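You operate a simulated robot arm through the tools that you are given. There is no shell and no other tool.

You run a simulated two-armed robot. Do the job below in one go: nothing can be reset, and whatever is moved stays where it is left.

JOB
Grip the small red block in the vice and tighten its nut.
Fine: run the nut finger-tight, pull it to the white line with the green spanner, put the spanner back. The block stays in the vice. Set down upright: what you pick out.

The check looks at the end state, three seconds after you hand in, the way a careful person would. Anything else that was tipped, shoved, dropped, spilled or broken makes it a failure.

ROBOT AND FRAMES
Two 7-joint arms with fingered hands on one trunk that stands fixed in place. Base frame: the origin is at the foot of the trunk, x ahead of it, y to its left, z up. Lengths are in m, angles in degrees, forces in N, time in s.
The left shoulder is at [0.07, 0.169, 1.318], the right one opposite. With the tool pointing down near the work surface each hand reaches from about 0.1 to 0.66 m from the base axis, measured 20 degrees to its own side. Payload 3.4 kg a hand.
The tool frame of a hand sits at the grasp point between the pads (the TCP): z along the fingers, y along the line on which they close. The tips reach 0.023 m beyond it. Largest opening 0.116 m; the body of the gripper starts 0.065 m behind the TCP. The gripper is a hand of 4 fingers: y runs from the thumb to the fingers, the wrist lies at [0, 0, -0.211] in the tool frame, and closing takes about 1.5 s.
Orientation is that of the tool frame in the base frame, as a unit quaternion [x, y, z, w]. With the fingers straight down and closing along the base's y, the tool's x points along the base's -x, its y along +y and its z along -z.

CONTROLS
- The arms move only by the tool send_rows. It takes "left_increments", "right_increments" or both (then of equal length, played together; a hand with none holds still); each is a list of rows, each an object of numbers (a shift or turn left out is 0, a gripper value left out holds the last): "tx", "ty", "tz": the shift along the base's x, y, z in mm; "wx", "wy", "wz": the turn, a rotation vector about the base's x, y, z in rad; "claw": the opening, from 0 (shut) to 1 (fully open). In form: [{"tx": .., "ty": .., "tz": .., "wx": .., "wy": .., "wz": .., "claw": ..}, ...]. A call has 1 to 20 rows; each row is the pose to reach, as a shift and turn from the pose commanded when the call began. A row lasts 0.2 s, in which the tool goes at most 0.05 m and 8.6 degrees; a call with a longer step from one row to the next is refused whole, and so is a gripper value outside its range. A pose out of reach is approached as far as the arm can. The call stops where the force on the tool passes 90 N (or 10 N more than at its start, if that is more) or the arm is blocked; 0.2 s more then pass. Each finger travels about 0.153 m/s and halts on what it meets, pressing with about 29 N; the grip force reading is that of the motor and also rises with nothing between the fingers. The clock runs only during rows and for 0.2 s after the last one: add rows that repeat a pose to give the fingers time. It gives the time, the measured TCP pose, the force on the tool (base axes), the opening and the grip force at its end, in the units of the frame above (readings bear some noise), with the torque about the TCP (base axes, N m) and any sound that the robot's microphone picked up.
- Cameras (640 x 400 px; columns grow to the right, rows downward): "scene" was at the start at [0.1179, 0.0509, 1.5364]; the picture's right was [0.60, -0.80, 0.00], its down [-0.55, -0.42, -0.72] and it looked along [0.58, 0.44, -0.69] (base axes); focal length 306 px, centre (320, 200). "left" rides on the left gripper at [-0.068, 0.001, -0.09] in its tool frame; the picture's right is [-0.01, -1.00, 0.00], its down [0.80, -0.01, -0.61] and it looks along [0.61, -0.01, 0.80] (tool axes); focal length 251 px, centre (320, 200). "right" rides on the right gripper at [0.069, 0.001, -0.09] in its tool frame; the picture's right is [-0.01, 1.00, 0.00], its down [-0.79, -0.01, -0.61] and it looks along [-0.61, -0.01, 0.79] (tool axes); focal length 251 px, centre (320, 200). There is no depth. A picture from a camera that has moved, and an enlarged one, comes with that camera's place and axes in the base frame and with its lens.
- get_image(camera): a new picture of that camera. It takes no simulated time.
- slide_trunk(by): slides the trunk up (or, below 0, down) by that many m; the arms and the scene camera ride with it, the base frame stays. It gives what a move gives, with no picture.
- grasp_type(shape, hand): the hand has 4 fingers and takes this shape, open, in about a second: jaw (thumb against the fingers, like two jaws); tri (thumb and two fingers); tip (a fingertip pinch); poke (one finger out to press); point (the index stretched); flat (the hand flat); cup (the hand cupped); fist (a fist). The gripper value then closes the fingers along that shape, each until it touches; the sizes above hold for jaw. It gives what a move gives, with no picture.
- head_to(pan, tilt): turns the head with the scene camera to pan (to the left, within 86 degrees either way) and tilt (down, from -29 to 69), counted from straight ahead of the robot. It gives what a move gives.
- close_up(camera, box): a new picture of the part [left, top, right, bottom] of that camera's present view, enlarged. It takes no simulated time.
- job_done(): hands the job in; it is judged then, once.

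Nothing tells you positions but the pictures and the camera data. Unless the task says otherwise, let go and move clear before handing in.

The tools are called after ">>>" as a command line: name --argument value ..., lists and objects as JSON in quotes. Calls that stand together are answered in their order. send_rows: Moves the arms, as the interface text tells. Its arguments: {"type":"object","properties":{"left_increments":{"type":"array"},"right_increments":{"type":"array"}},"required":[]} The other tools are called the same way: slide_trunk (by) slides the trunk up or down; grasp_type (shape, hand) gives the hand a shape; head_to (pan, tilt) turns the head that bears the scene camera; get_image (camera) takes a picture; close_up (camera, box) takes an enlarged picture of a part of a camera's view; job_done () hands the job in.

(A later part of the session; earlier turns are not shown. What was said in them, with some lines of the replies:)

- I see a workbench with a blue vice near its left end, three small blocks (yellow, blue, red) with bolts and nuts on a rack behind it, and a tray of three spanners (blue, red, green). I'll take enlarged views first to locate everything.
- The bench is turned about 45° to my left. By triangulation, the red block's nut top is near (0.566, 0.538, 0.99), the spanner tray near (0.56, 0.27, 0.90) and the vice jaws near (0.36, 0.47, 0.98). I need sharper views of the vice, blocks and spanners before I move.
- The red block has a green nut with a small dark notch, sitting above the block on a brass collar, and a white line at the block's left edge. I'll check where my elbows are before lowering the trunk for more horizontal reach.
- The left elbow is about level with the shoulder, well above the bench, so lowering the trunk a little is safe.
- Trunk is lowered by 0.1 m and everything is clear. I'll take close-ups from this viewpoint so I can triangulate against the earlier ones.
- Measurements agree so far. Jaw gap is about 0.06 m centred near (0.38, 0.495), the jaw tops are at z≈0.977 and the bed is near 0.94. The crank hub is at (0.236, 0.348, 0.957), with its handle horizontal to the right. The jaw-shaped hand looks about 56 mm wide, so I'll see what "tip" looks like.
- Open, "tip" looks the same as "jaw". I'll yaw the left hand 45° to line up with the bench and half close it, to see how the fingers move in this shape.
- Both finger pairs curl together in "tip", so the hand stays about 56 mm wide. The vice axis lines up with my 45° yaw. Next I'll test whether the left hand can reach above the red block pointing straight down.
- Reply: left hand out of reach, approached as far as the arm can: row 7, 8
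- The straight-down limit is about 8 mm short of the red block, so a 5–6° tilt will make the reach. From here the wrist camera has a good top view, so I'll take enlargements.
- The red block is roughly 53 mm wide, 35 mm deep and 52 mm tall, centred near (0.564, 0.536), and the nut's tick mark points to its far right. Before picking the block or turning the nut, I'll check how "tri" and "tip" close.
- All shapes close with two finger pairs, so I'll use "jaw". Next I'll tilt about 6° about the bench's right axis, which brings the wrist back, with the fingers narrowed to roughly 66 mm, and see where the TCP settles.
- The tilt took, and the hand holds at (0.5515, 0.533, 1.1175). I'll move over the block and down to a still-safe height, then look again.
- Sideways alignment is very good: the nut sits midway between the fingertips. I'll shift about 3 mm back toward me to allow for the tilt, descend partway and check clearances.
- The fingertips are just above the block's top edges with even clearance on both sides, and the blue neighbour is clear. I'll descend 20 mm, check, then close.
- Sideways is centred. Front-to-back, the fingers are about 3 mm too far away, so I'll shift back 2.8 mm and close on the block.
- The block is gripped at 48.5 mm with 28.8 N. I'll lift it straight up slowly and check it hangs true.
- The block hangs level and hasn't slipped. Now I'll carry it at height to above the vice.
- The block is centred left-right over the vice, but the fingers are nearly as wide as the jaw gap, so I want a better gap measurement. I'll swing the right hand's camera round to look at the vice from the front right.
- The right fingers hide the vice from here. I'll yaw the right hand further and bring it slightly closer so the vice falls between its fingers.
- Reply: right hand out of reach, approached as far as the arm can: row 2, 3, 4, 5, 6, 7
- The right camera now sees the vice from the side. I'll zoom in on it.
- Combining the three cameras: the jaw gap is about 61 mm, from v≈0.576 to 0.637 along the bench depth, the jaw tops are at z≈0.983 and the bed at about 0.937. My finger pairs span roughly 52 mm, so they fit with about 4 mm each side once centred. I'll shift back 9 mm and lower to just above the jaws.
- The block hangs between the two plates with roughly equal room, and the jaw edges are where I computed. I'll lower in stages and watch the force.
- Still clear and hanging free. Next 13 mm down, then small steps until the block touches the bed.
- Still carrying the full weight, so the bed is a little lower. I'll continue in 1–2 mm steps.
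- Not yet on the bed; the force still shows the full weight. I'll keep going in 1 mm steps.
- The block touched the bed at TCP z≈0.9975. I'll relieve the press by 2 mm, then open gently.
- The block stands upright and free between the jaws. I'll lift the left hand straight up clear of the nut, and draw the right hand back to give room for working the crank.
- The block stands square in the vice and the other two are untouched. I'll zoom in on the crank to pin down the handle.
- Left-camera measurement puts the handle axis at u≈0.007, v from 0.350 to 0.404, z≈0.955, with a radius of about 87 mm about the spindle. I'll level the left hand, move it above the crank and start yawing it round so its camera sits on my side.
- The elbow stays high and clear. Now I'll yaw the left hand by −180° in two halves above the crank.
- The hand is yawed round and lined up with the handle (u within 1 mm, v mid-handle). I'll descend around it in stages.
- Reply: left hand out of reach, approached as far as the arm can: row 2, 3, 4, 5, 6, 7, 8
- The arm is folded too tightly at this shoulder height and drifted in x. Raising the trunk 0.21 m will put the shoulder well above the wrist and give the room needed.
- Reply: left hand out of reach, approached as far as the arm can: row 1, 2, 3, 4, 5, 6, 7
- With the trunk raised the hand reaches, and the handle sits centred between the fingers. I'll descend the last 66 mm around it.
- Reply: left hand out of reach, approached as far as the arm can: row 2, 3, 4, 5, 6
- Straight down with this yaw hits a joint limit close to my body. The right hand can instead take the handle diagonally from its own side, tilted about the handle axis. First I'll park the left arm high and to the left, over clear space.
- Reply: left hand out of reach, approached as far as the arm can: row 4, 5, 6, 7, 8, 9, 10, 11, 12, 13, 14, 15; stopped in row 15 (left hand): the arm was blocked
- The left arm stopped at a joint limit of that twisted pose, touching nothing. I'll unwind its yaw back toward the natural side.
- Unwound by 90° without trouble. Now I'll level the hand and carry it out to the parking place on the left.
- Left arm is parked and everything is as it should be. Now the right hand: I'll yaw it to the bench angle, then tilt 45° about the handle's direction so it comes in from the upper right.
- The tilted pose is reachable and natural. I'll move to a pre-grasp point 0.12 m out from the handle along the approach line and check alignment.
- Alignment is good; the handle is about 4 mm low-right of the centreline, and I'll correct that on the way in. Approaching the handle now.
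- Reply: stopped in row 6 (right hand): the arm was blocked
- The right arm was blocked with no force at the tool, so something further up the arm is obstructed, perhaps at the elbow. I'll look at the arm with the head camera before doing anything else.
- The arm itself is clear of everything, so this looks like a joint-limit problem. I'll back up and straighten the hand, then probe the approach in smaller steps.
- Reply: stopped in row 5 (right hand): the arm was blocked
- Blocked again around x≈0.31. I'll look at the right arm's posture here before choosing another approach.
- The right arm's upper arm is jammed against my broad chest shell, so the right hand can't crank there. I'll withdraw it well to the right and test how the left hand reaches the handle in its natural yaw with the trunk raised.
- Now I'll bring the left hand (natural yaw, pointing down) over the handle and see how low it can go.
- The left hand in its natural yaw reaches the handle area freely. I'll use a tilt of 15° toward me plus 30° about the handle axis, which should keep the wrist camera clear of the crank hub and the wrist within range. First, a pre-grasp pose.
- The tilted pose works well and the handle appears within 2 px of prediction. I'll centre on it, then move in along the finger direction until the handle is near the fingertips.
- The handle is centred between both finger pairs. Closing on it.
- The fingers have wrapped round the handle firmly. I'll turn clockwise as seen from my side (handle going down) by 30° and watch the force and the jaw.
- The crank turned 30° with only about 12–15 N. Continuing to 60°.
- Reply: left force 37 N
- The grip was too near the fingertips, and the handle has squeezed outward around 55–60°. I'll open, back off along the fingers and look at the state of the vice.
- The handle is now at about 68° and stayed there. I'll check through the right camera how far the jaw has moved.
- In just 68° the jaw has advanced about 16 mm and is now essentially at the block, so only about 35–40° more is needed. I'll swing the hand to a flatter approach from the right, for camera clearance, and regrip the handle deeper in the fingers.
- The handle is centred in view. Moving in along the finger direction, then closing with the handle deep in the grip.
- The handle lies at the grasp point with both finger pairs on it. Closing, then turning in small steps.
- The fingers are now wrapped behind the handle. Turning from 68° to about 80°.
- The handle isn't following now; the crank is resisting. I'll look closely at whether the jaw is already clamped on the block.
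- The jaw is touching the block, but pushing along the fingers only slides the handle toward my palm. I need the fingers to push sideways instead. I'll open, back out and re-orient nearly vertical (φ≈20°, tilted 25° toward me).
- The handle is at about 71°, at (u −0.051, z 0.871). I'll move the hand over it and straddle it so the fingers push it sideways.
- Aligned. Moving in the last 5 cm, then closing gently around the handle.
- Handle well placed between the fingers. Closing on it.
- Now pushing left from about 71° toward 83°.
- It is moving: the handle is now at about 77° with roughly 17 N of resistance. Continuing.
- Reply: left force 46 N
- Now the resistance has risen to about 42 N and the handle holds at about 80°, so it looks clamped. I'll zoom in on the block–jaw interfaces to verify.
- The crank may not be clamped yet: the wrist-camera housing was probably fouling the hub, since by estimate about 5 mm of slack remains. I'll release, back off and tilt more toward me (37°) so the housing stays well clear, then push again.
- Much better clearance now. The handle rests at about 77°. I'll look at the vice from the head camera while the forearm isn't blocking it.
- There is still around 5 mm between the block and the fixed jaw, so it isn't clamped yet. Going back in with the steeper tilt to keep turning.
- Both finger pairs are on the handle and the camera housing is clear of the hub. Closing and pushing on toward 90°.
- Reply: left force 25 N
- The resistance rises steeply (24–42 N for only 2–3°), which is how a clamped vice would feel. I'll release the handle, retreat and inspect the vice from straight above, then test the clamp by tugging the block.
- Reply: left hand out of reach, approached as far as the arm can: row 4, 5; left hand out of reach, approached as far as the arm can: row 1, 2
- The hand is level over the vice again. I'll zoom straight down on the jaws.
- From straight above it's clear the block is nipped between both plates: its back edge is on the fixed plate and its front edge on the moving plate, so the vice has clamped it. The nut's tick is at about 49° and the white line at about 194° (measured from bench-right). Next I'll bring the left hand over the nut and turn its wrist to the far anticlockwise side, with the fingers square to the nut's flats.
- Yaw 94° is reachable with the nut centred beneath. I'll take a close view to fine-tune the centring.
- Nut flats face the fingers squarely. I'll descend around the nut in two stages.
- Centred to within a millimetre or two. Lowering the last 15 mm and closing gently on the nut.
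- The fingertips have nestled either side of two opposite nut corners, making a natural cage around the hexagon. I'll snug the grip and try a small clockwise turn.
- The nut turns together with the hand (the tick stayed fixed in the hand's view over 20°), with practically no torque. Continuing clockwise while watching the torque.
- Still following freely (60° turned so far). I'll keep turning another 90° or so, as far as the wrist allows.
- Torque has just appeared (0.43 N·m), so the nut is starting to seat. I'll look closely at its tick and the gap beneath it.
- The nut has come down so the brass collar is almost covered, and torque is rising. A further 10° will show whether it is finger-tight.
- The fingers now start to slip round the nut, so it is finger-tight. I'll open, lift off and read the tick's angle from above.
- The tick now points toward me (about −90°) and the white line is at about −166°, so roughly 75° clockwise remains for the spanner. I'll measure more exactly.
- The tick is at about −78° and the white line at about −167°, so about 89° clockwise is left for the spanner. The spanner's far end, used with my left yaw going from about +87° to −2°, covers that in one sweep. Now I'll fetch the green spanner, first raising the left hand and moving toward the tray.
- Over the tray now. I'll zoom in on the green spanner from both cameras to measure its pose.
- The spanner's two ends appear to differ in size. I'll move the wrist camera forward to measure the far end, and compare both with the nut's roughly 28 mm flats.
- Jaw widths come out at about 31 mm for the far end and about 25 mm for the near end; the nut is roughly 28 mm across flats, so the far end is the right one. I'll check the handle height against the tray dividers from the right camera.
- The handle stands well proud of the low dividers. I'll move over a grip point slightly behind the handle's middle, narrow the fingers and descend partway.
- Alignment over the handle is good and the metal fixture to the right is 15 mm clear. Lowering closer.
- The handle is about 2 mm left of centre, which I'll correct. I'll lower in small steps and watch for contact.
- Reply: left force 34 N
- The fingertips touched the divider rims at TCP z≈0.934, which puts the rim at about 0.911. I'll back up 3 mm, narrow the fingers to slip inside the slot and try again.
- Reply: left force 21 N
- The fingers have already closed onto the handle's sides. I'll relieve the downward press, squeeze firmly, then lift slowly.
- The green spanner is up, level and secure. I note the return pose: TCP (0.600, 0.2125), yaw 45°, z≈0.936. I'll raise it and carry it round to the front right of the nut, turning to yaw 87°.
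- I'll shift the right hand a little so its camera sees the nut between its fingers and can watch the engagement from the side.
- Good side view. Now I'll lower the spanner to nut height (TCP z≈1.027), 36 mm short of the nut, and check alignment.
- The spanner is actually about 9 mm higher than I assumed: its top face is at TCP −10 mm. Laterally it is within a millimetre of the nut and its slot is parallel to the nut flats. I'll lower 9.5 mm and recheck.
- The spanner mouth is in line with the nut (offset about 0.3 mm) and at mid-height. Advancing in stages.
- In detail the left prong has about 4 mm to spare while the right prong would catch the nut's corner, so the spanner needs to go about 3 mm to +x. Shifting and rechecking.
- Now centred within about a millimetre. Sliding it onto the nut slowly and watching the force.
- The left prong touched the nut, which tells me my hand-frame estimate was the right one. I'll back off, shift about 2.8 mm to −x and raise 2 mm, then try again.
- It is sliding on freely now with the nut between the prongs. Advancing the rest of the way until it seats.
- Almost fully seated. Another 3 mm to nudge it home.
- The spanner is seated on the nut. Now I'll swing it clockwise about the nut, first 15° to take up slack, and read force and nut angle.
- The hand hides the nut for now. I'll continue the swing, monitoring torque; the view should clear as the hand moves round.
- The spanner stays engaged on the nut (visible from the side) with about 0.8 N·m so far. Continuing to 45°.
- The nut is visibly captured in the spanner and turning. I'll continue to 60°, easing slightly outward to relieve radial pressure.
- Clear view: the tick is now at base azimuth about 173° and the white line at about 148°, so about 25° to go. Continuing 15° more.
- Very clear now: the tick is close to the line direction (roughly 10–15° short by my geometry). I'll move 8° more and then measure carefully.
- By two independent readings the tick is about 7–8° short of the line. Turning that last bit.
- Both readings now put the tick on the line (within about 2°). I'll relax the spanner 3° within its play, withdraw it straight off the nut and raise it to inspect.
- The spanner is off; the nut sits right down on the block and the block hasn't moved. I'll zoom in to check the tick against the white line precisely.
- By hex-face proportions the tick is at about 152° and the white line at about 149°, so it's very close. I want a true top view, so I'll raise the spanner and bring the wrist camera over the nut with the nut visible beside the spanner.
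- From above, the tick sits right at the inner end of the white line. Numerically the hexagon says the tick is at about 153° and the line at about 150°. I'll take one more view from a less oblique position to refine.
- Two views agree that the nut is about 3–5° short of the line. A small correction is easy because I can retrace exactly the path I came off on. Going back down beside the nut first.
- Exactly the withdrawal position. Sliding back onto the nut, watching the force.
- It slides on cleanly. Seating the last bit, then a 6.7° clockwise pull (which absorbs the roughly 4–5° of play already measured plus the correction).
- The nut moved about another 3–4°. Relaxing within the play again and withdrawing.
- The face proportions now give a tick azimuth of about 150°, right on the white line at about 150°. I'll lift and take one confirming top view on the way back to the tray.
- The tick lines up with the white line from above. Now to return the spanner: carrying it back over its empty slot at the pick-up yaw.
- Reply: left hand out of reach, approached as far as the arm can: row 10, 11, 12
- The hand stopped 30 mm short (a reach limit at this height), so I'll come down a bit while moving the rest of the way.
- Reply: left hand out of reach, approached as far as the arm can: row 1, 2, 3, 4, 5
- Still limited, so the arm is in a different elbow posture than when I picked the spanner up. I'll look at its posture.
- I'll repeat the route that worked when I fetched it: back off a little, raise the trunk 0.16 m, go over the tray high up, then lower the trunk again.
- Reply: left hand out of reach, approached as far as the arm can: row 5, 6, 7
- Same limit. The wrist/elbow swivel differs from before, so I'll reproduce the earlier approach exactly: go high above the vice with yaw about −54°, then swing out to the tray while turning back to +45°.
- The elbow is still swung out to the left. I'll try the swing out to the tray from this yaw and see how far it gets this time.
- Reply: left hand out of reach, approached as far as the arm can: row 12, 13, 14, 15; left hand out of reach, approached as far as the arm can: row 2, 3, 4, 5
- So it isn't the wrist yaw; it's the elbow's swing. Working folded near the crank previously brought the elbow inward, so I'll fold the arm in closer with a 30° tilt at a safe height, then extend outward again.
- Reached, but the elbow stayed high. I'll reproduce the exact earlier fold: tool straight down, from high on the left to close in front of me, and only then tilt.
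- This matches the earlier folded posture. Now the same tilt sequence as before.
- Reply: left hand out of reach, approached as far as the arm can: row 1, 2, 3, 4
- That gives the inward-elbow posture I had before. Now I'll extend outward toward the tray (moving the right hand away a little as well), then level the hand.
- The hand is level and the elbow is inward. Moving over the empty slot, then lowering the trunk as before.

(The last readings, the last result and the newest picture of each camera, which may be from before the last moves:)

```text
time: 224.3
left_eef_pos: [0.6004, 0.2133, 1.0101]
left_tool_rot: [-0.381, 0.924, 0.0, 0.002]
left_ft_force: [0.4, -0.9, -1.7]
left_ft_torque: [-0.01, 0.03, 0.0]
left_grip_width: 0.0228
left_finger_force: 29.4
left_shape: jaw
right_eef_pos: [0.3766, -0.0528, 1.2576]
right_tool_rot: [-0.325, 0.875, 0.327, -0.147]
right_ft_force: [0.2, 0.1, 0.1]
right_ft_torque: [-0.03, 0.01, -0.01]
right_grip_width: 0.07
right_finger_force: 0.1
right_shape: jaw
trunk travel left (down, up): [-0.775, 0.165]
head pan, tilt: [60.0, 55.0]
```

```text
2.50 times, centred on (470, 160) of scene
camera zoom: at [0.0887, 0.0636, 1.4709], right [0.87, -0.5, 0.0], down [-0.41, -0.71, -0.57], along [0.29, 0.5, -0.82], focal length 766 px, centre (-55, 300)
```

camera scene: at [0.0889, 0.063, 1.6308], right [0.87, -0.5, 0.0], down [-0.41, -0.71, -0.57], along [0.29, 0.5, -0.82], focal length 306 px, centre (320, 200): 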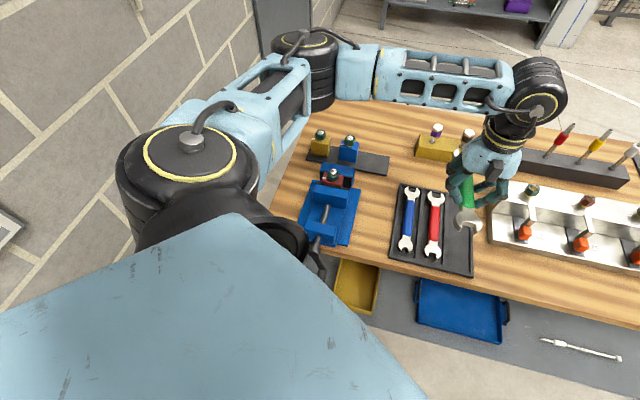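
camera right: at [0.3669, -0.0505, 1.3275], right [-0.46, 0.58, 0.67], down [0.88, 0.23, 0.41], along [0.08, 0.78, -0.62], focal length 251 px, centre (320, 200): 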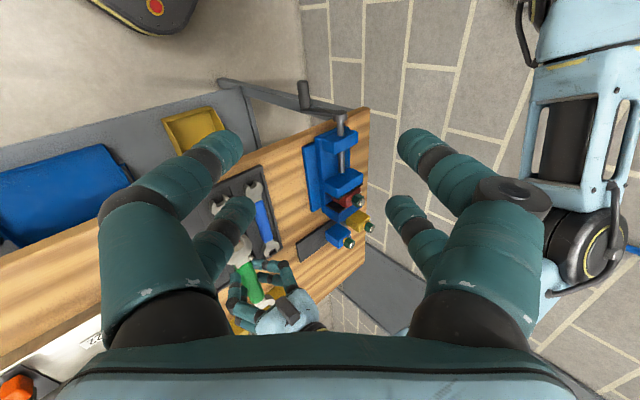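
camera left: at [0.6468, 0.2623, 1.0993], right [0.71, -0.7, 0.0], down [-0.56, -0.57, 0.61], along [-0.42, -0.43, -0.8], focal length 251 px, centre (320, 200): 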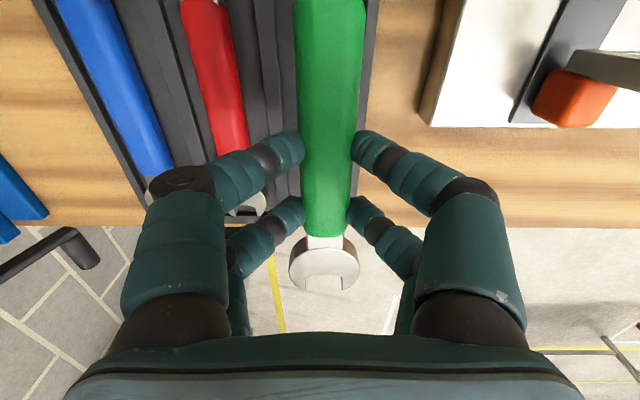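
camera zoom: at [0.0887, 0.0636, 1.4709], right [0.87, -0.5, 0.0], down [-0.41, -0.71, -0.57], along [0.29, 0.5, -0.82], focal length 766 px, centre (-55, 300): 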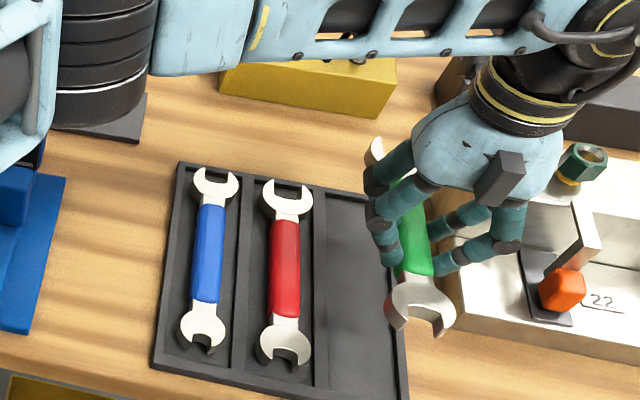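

Over the slot. I'll zoom in to check lateral alignment before lowering.

>>> close_up --camera "left" --box '[220, 0, 420, 130]'

>>> close_up --camera "scene" --box '[450, 130, 520, 240]'

```text
3.08 times, centred on (320, 65) of left
camera zoom: at [0.6468, 0.2623, 1.0993], right [0.71, -0.7, 0.0], down [-0.56, -0.57, 0.61], along [-0.42, -0.43, -0.8], focal length 774 px, centre (320, 615)
```

zoom: 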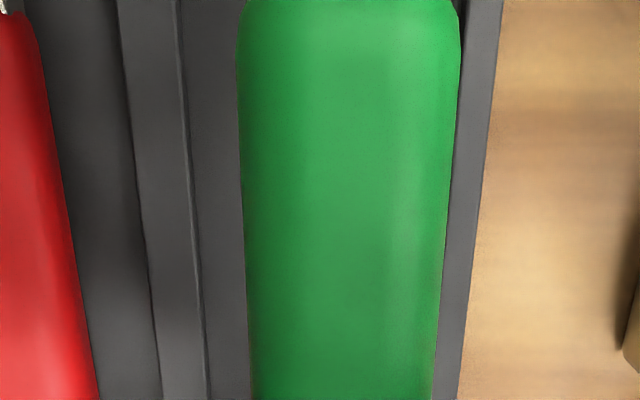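

```text
3.64 times, centred on (485, 185) of scene
camera zoom: at [0.0887, 0.0636, 1.4709], right [0.87, -0.5, 0.0], down [-0.41, -0.71, -0.57], along [0.29, 0.5, -0.82], focal length 1113 px, centre (-280, 254)
```

zoom: 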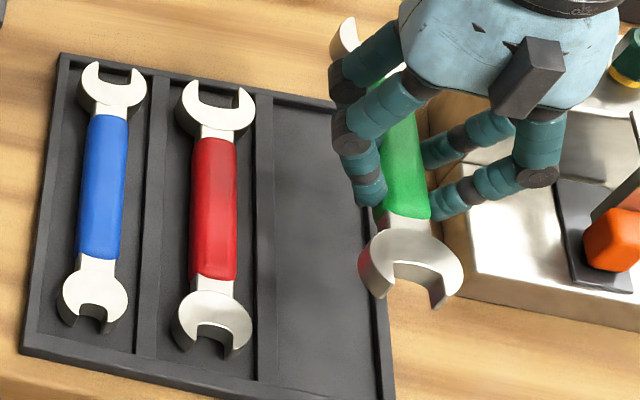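

The spanner axis is about 3.5 mm right of the slot centre. I'll correct that, with 2 mm away from the near wall, and lower to just above the tray.

>>> send_rows --left_increments '[{"tx": -0.5, "ty": 2, "tz": -10}, {"tx": -0.9, "ty": 3.7, "tz": -25}, {"tx": -0.9, "ty": 3.7, "tz": -40}, {"tx": -0.9, "ty": 3.7, "tz": -54}, {"tx": -0.9, "ty": 3.7, "tz": -54}]'

>>> get_image --camera "left"

>>> close_up --camera "left" --box '[220, 0, 420, 130]'

>>> close_up --camera "scene" --box '[450, 140, 520, 250]'

```text
time: 225.5
left_eef_pos: [0.5994, 0.2168, 0.956]
left_tool_rot: [-0.382, 0.924, -0.001, 0.001]
left_ft_force: [0.0, 0.5, -2.8]
left_ft_torque: [0.01, 0.03, -0.01]
left_grip_width: 0.0231
left_finger_force: 29.0
left_shape: jaw
right_eef_pos: [0.376, -0.0528, 1.2583]
right_tool_rot: [-0.324, 0.875, 0.327, -0.148]
right_ft_force: [-0.3, 0.4, -0.1]
right_ft_torque: [0.0, -0.04, -0.03]
right_grip_width: 0.0698
right_finger_force: 0.0
right_shape: jaw
trunk travel left (down, up): [-0.775, 0.165]
head pan, tilt: [60.0, 55.0]
```

```text
taken
camera left: at [0.6466, 0.2663, 1.0452], right [0.71, -0.7, 0.0], down [-0.56, -0.57, 0.61], along [-0.42, -0.43, -0.8], focal length 251 px, centre (320, 200)
```

left: 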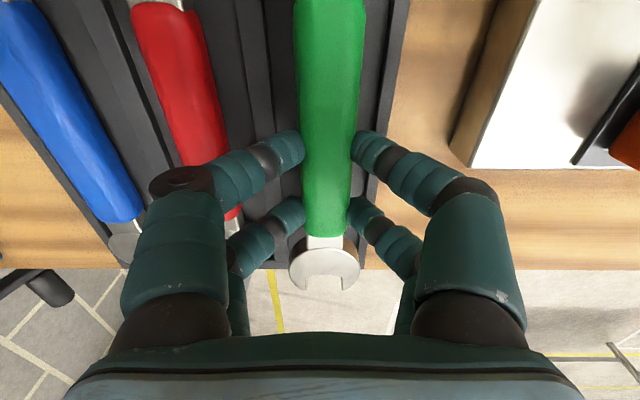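

```text
3.08 times, centred on (320, 65) of left
camera zoom: at [0.6466, 0.2663, 1.0452], right [0.71, -0.7, 0.0], down [-0.56, -0.57, 0.61], along [-0.42, -0.43, -0.8], focal length 774 px, centre (320, 615)
```

zoom: 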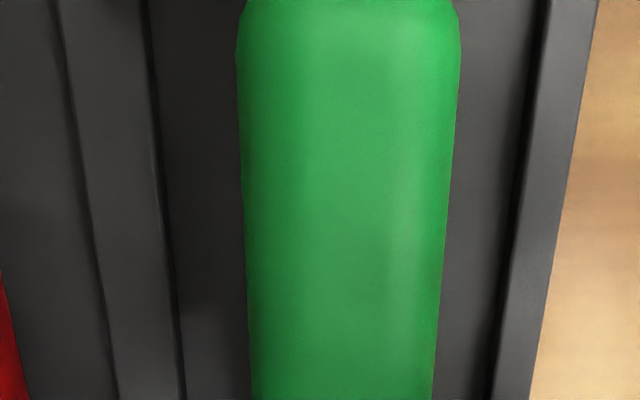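

```text
3.64 times, centred on (485, 195) of scene
camera zoom: at [0.0887, 0.0636, 1.4708], right [0.87, -0.5, 0.0], down [-0.41, -0.71, -0.57], along [0.29, 0.5, -0.82], focal length 1113 px, centre (-280, 218)
```

zoom: 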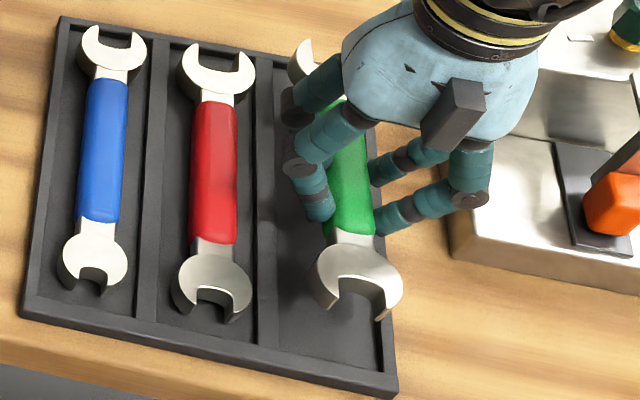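

Aligned with the slot to within 0.3 mm, with clearance at both ends. Lowering into the slot and watching for contact.

>>> send_rows --left_increments '[{"tz": -6}, {"tz": -12}, {"tz": -17}, {"tz": -17}]'

>>> send_rows --left_increments '[{"tz": -1.5}, {"tz": -2.5}, {"tz": -2.5}]'

>>> get_image --camera "left"

>>> close_up --camera "scene" --box '[450, 140, 520, 250]'

```text
time: 226.5
left_eef_pos: [0.5982, 0.2174, 0.94]
left_tool_rot: [-0.382, 0.924, -0.002, 0.001]
left_ft_force: [1.1, -0.3, -1.8]
left_ft_torque: [-0.01, 0.01, 0.02]
left_grip_width: 0.0227
left_finger_force: 29.0
left_shape: jaw
right_eef_pos: [0.3758, -0.0518, 1.2571]
right_tool_rot: [-0.325, 0.875, 0.327, -0.147]
right_ft_force: [-0.6, -0.3, -0.3]
right_ft_torque: [0.04, 0.02, -0.02]
right_grip_width: 0.0701
right_finger_force: 0.0
right_shape: jaw
trunk travel left (down, up): [-0.775, 0.165]
head pan, tilt: [60.0, 55.0]
```

```text
time: 227.3
left_eef_pos: [0.5983, 0.2165, 0.938]
left_tool_rot: [-0.381, 0.924, 0.0, 0.001]
left_ft_force: [-0.2, 0.2, -0.4]
left_ft_torque: [0.06, -0.1, 0.0]
left_grip_width: 0.0229
left_finger_force: 29.2
left_shape: jaw
right_eef_pos: [0.3757, -0.0514, 1.2585]
right_tool_rot: [-0.325, 0.875, 0.328, -0.147]
right_ft_force: [-0.5, -0.5, 0.2]
right_ft_torque: [0.01, -0.05, 0.02]
right_grip_width: 0.0699
right_finger_force: 0.1
right_shape: jaw
trunk travel left (down, up): [-0.775, 0.165]
head pan, tilt: [60.0, 55.0]
```

```text
taken
camera left: at [0.6458, 0.2661, 1.0261], right [0.71, -0.7, 0.0], down [-0.56, -0.57, 0.61], along [-0.42, -0.43, -0.8], focal length 251 px, centre (320, 200)
```

left: 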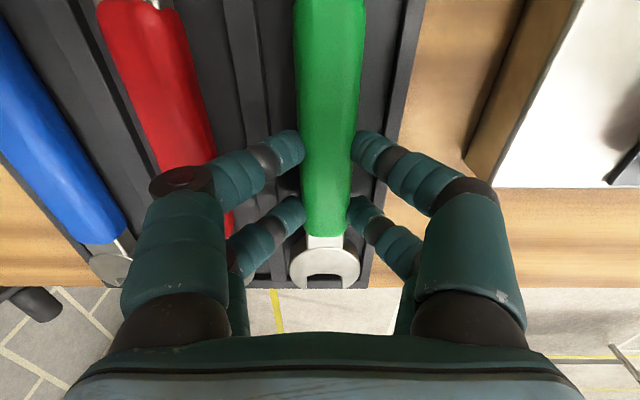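

```text
3.64 times, centred on (485, 195) of scene
camera zoom: at [0.0884, 0.0635, 1.4709], right [0.87, -0.5, 0.0], down [-0.41, -0.71, -0.57], along [0.29, 0.5, -0.82], focal length 1113 px, centre (-280, 218)
```

zoom: 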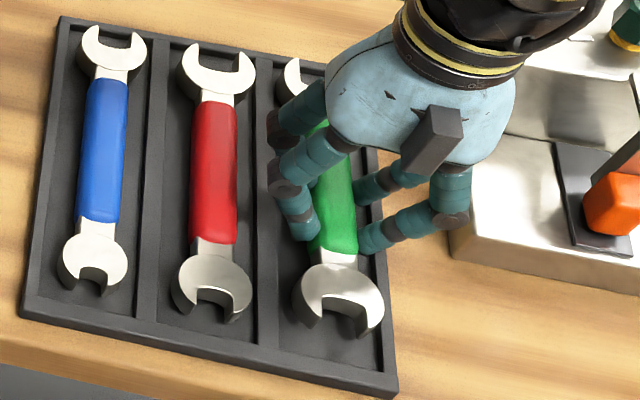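

The spanner is just touching down in its slot (weight coming off). One more millimetre, then opening gently.

>>> send_rows --left_increments '[{"tz": -0.7}, {"tz": -1}, {"tz": -1}]'

>>> send_rows --left_increments '[{"claw": 0.24}, {"claw": 0.28}, {"claw": 0.34}, {"claw": 0.4}, {"claw": 0.44}, {"claw": 0.44}]'

>>> get_image --camera "left"

>>> close_up --camera "scene" --box '[450, 140, 520, 250]'

```text
time: 228.1
left_eef_pos: [0.5984, 0.2168, 0.9362]
left_tool_rot: [-0.382, 0.924, 0.0, 0.001]
left_ft_force: [0.1, 0.5, 1.7]
left_ft_torque: [0.16, -0.24, 0.0]
left_grip_width: 0.0228
left_finger_force: 29.5
left_shape: jaw
right_eef_pos: [0.376, -0.0535, 1.2585]
right_tool_rot: [-0.324, 0.875, 0.328, -0.148]
right_ft_force: [0.8, -0.1, 0.2]
right_ft_torque: [0.01, 0.07, 0.03]
right_grip_width: 0.07
right_finger_force: 0.1
right_shape: jaw
trunk travel left (down, up): [-0.775, 0.165]
head pan, tilt: [60.0, 55.0]
```

```text
time: 229.5
left_eef_pos: [0.5981, 0.2166, 0.9357]
left_tool_rot: [-0.382, 0.924, 0.001, 0.001]
left_ft_force: [0.0, 0.3, -0.6]
left_ft_torque: [0.0, 0.0, 0.02]
left_grip_width: 0.0504
left_finger_force: 0.1
left_shape: jaw
right_eef_pos: [0.3753, -0.0525, 1.2592]
right_tool_rot: [-0.325, 0.875, 0.328, -0.148]
right_ft_force: [0.6, 0.5, -0.2]
right_ft_torque: [-0.02, 0.02, -0.02]
right_grip_width: 0.0699
right_finger_force: 0.2
right_shape: jaw
trunk travel left (down, up): [-0.775, 0.165]
head pan, tilt: [60.0, 55.0]
```

```text
taken
camera left: at [0.6457, 0.266, 1.0248], right [0.71, -0.7, 0.0], down [-0.56, -0.57, 0.61], along [-0.42, -0.43, -0.8], focal length 251 px, centre (320, 200)
```

left: 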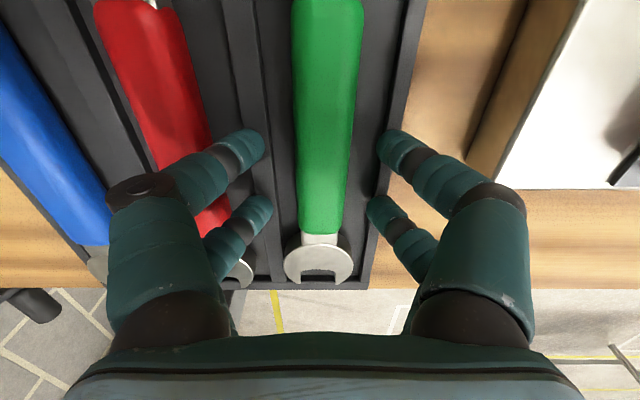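

```text
3.64 times, centred on (485, 195) of scene
camera zoom: at [0.0883, 0.0634, 1.4709], right [0.87, -0.5, 0.0], down [-0.41, -0.71, -0.57], along [0.29, 0.5, -0.82], focal length 1113 px, centre (-280, 218)
```

zoom: 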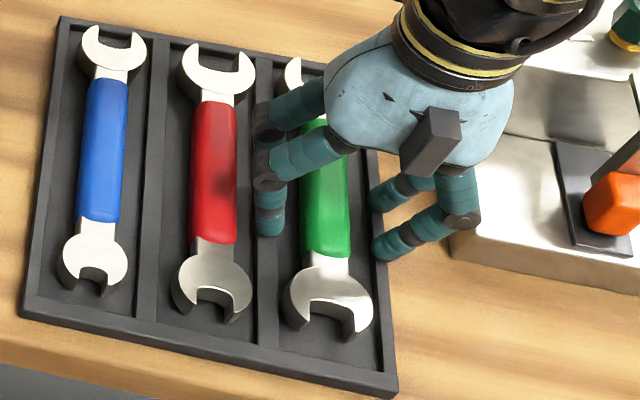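

The spanner lies flat in its slot. Raising the hand straight up and clear.

>>> send_rows --left_increments '[{"tz": 8}, {"tz": 20}, {"tz": 45}, {"tz": 75}, {"tz": 105}, {"tz": 135}, {"tz": 160}, {"tz": 160}]'

>>> close_up --camera "scene" --box '[400, 130, 520, 250]'

>>> get_image --camera "left"

>>> get_image --camera "scene"

```text
time: 231.3
left_eef_pos: [0.5983, 0.2165, 1.0947]
left_tool_rot: [-0.383, 0.924, -0.001, 0.0]
left_ft_force: [-0.4, -0.7, 0.1]
left_ft_torque: [-0.01, -0.01, 0.02]
left_grip_width: 0.0506
left_finger_force: 0.0
left_shape: jaw
right_eef_pos: [0.3761, -0.0528, 1.2584]
right_tool_rot: [-0.325, 0.875, 0.327, -0.148]
right_ft_force: [0.6, 0.4, 0.0]
right_ft_torque: [-0.02, 0.02, 0.0]
right_grip_width: 0.0699
right_finger_force: 0.0
right_shape: jaw
trunk travel left (down, up): [-0.775, 0.165]
head pan, tilt: [60.0, 55.0]
```

```text
3.33 times, centred on (460, 190) of scene
camera zoom: at [0.0885, 0.0635, 1.4708], right [0.87, -0.5, 0.0], down [-0.41, -0.71, -0.57], along [0.29, 0.5, -0.82], focal length 1021 px, centre (-147, 233)
```

zoom: 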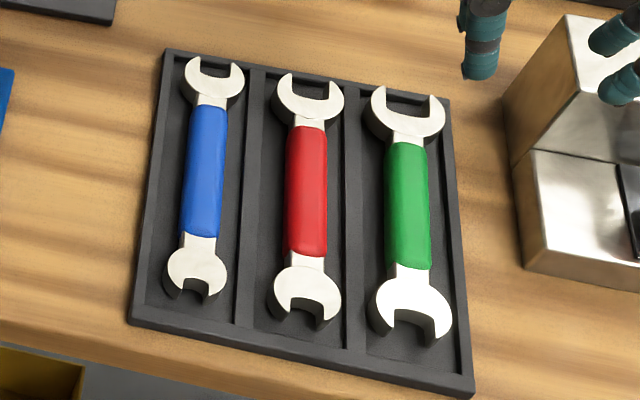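

```text
taken
camera left: at [0.6453, 0.2658, 1.1848], right [0.71, -0.7, 0.0], down [-0.56, -0.57, 0.61], along [-0.42, -0.43, -0.8], focal length 251 px, centre (320, 200)
```

left: 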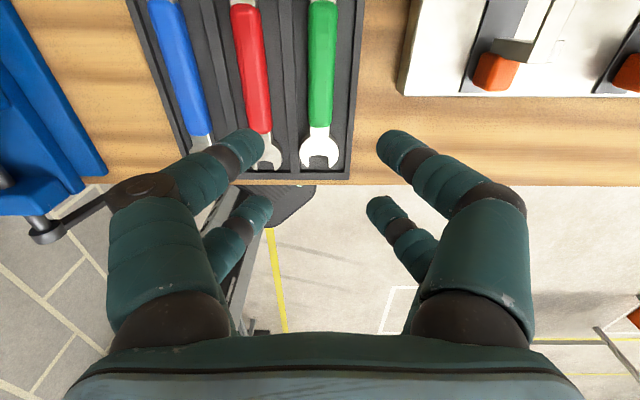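

```text
taken
camera scene: at [0.0885, 0.0635, 1.4708], right [0.87, -0.5, 0.0], down [-0.41, -0.71, -0.57], along [0.29, 0.5, -0.82], focal length 306 px, centre (320, 200)
```

scene: 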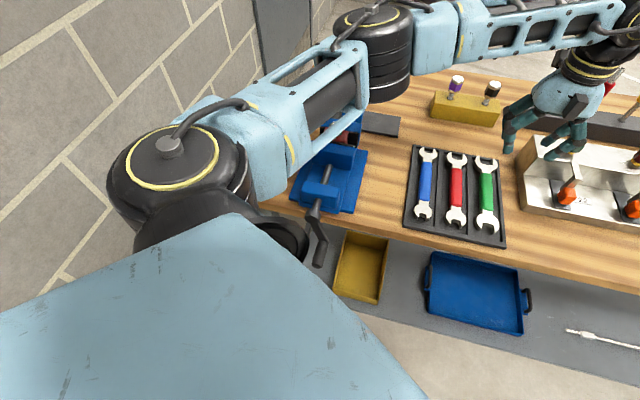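

The tray looks exactly as it did at the start. I'll take a last top view of the nut and block with the empty hand's camera.

>>> send_rows --left_increments '[{"tx": -10, "ty": 10, "tz": 30}, {"tx": -30, "ty": 30, "tz": 60}, {"tx": -55, "ty": 55, "tz": 75}, {"tx": -82, "ty": 82, "tz": 75}, {"tx": -110, "ty": 110, "tz": 75}, {"tx": -138, "ty": 138, "tz": 75}, {"tx": -166, "ty": 166, "tz": 75}, {"tx": -194, "ty": 194, "tz": 75}, {"tx": -222, "ty": 222, "tz": 75}, {"tx": -245, "ty": 245, "tz": 75}, {"tx": -255, "ty": 255, "tz": 75}, {"tx": -255, "ty": 255, "tz": 75}]'

>>> get_image --camera "left"

```text
time: 233.9
left_eef_pos: [0.3439, 0.4733, 1.1715]
left_tool_rot: [-0.382, 0.924, 0.0, 0.001]
left_ft_force: [0.7, -0.1, -0.6]
left_ft_torque: [-0.01, -0.01, -0.03]
left_grip_width: 0.0507
left_finger_force: 0.1
left_shape: jaw
right_eef_pos: [0.377, -0.0525, 1.258]
right_tool_rot: [-0.324, 0.875, 0.327, -0.147]
right_ft_force: [0.0, -0.3, 0.5]
right_ft_torque: [-0.05, 0.0, 0.0]
right_grip_width: 0.0696
right_finger_force: 0.1
right_shape: jaw
trunk travel left (down, up): [-0.775, 0.165]
head pan, tilt: [60.0, 55.0]
```

```text
taken
camera left: at [0.3911, 0.5219, 1.2597], right [0.71, -0.7, 0.0], down [-0.56, -0.57, 0.61], along [-0.42, -0.43, -0.8], focal length 251 px, centre (320, 200)
```

left: 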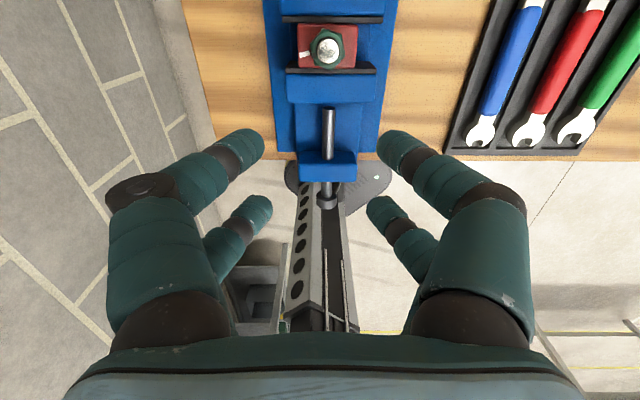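

>>> close_up --camera "left" --box '[285, 5, 375, 85]'

>>> close_up --camera "left" --box '[295, 20, 360, 75]'

>>> close_up --camera "right" --box '[320, 60, 460, 200]'

```text
5.00 times, centred on (330, 45) of left
camera zoom: at [0.3911, 0.5219, 1.2597], right [0.71, -0.7, 0.0], down [-0.56, -0.57, 0.61], along [-0.42, -0.43, -0.8], focal length 1257 px, centre (270, 975)
```

zoom: 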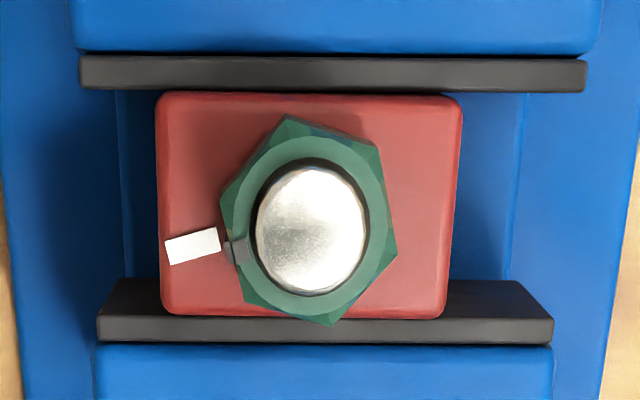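

```text
7.27 times, centred on (328, 48) of left
camera zoom: at [0.3911, 0.5219, 1.2597], right [0.71, -0.7, 0.0], down [-0.56, -0.57, 0.61], along [-0.42, -0.43, -0.8], focal length 1829 px, centre (266, 1309)
```

zoom: 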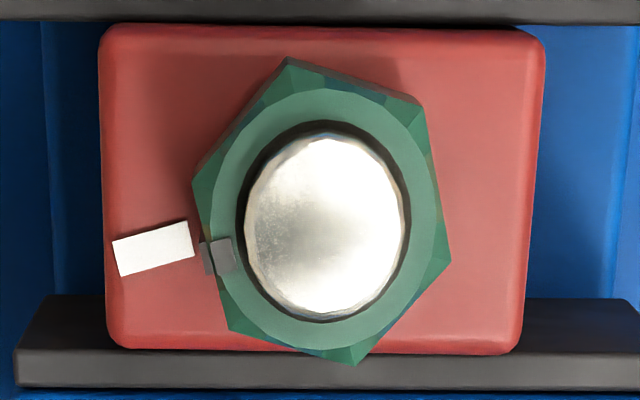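

```text
2.86 times, centred on (390, 130) of right
camera zoom: at [0.3664, -0.1406, 1.3279], right [-0.46, 0.58, 0.67], down [0.88, 0.23, 0.41], along [0.08, 0.78, -0.62], focal length 718 px, centre (120, 400)
```

zoom: 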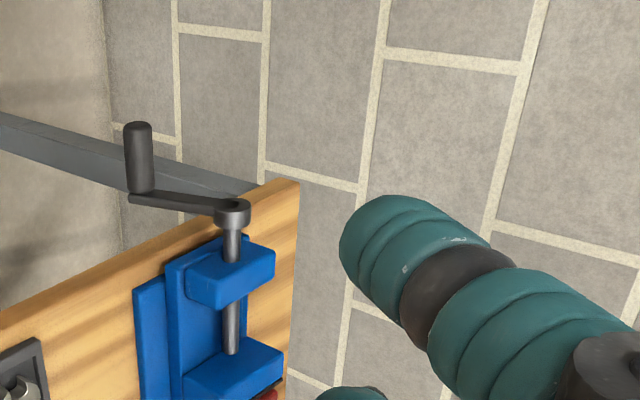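

The tick lies on the extension of the white line, the block is clamped upright between both plates, and the nut is fully down. I'll raise the hand well clear and do a final scan of the whole bench.

>>> send_rows --left_increments '[{"tz": 25}, {"tz": 55}, {"ty": 15, "tz": 85}, {"ty": 35, "tz": 110}, {"ty": 55, "tz": 130}, {"ty": 60, "tz": 135}, {"ty": 60, "tz": 135}]'

>>> get_image --camera "scene"

>>> head_to --pan 25 --tilt 45

>>> get_image --camera "scene"

```text
time: 235.5
left_eef_pos: [0.3429, 0.5321, 1.3078]
left_tool_rot: [-0.382, 0.924, -0.001, 0.0]
left_ft_force: [1.2, 0.0, 0.9]
left_ft_torque: [-0.01, 0.02, 0.01]
left_grip_width: 0.0507
left_finger_force: 0.0
left_shape: jaw
right_eef_pos: [0.3763, -0.0532, 1.2571]
right_tool_rot: [-0.325, 0.875, 0.327, -0.148]
right_ft_force: [0.5, -0.1, 0.7]
right_ft_torque: [0.03, -0.02, 0.0]
right_grip_width: 0.0699
right_finger_force: 0.1
right_shape: jaw
trunk travel left (down, up): [-0.775, 0.165]
head pan, tilt: [60.0, 55.0]
```

```text
taken
camera scene: at [0.0882, 0.0634, 1.4709], right [0.87, -0.5, 0.0], down [-0.41, -0.71, -0.57], along [0.29, 0.5, -0.82], focal length 306 px, centre (320, 200)
```

scene: 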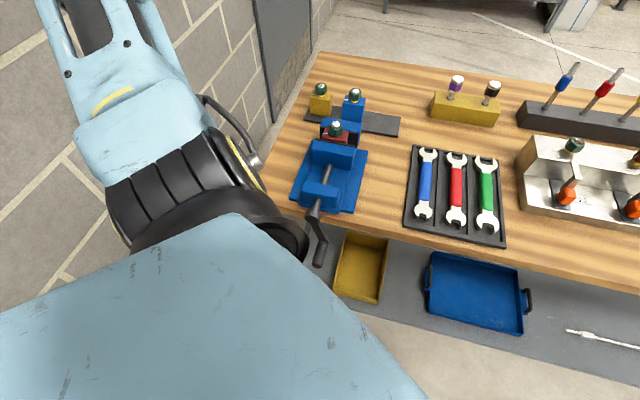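

```text
time: 236.5
left_eef_pos: [0.3433, 0.5322, 1.3069]
left_tool_rot: [-0.381, 0.924, 0.0, 0.001]
left_ft_force: [0.2, 0.1, 0.1]
left_ft_torque: [0.01, 0.0, 0.02]
left_grip_width: 0.0507
left_finger_force: 0.1
left_shape: jaw
right_eef_pos: [0.3769, -0.0529, 1.2586]
right_tool_rot: [-0.325, 0.875, 0.327, -0.147]
right_ft_force: [-0.4, -0.5, 0.1]
right_ft_torque: [0.0, 0.02, 0.0]
right_grip_width: 0.0699
right_finger_force: 0.0
right_shape: jaw
trunk travel left (down, up): [-0.775, 0.165]
head pan, tilt: [25.0, 45.0]
```

```text
taken
camera scene: at [0.1258, 0.0355, 1.4843], right [0.42, -0.91, 0.0], down [-0.64, -0.3, -0.71], along [0.64, 0.3, -0.71], focal length 306 px, centre (320, 200)
```

scene: 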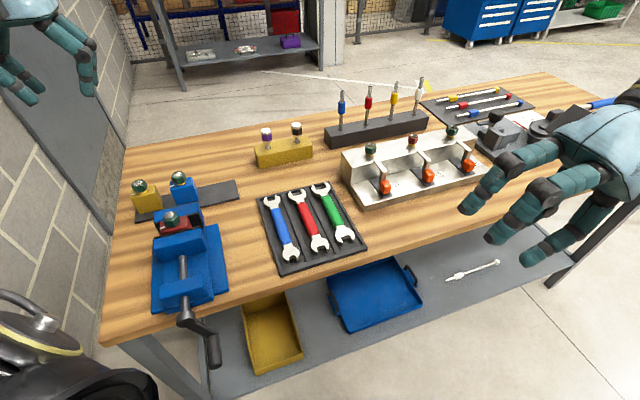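

Everything on the bench is where it should be: the red block upright in the closed vice with its nut on the white line, the green spanner back in its slot, and both hands clear. Handing in.

>>> job_done

```text
The job is handed in.
```

I clamped the red block upright in the vice, tightened its nut to the white line and put the green spanner back in its slot, then handed the job in. I haven't seen a check result.

- **Vice:** the block touches both jaw plates. It resisted about 40 N at the crank handle and did not visibly shift while I tightened the nut.
- **Nut:** I ran it down by hand until the fingers slipped, then pulled it round with the spanner's larger end. From above, its tick lines up with the white line to within about 2–3°. That took a second short pull, because the first stopped 3–5° short.
- **Spanner:** it lies flat in its original slot, about 2 mm further from the near wall than before.
- **Rest of the bench:** a final look showed nothing else tipped or moved, apart from the crank handle, which now hangs near the bottom of its turn.

Two things went less smoothly:

- **Contact with the nut:** on the first attempt to fit the spanner, one prong bumped the nut at about 17 N. I backed off and realigned it.
- **Detour:** on the way back to the tray the left arm hit a joint limit, so I carried the spanner round a longer way. Nothing was touched.
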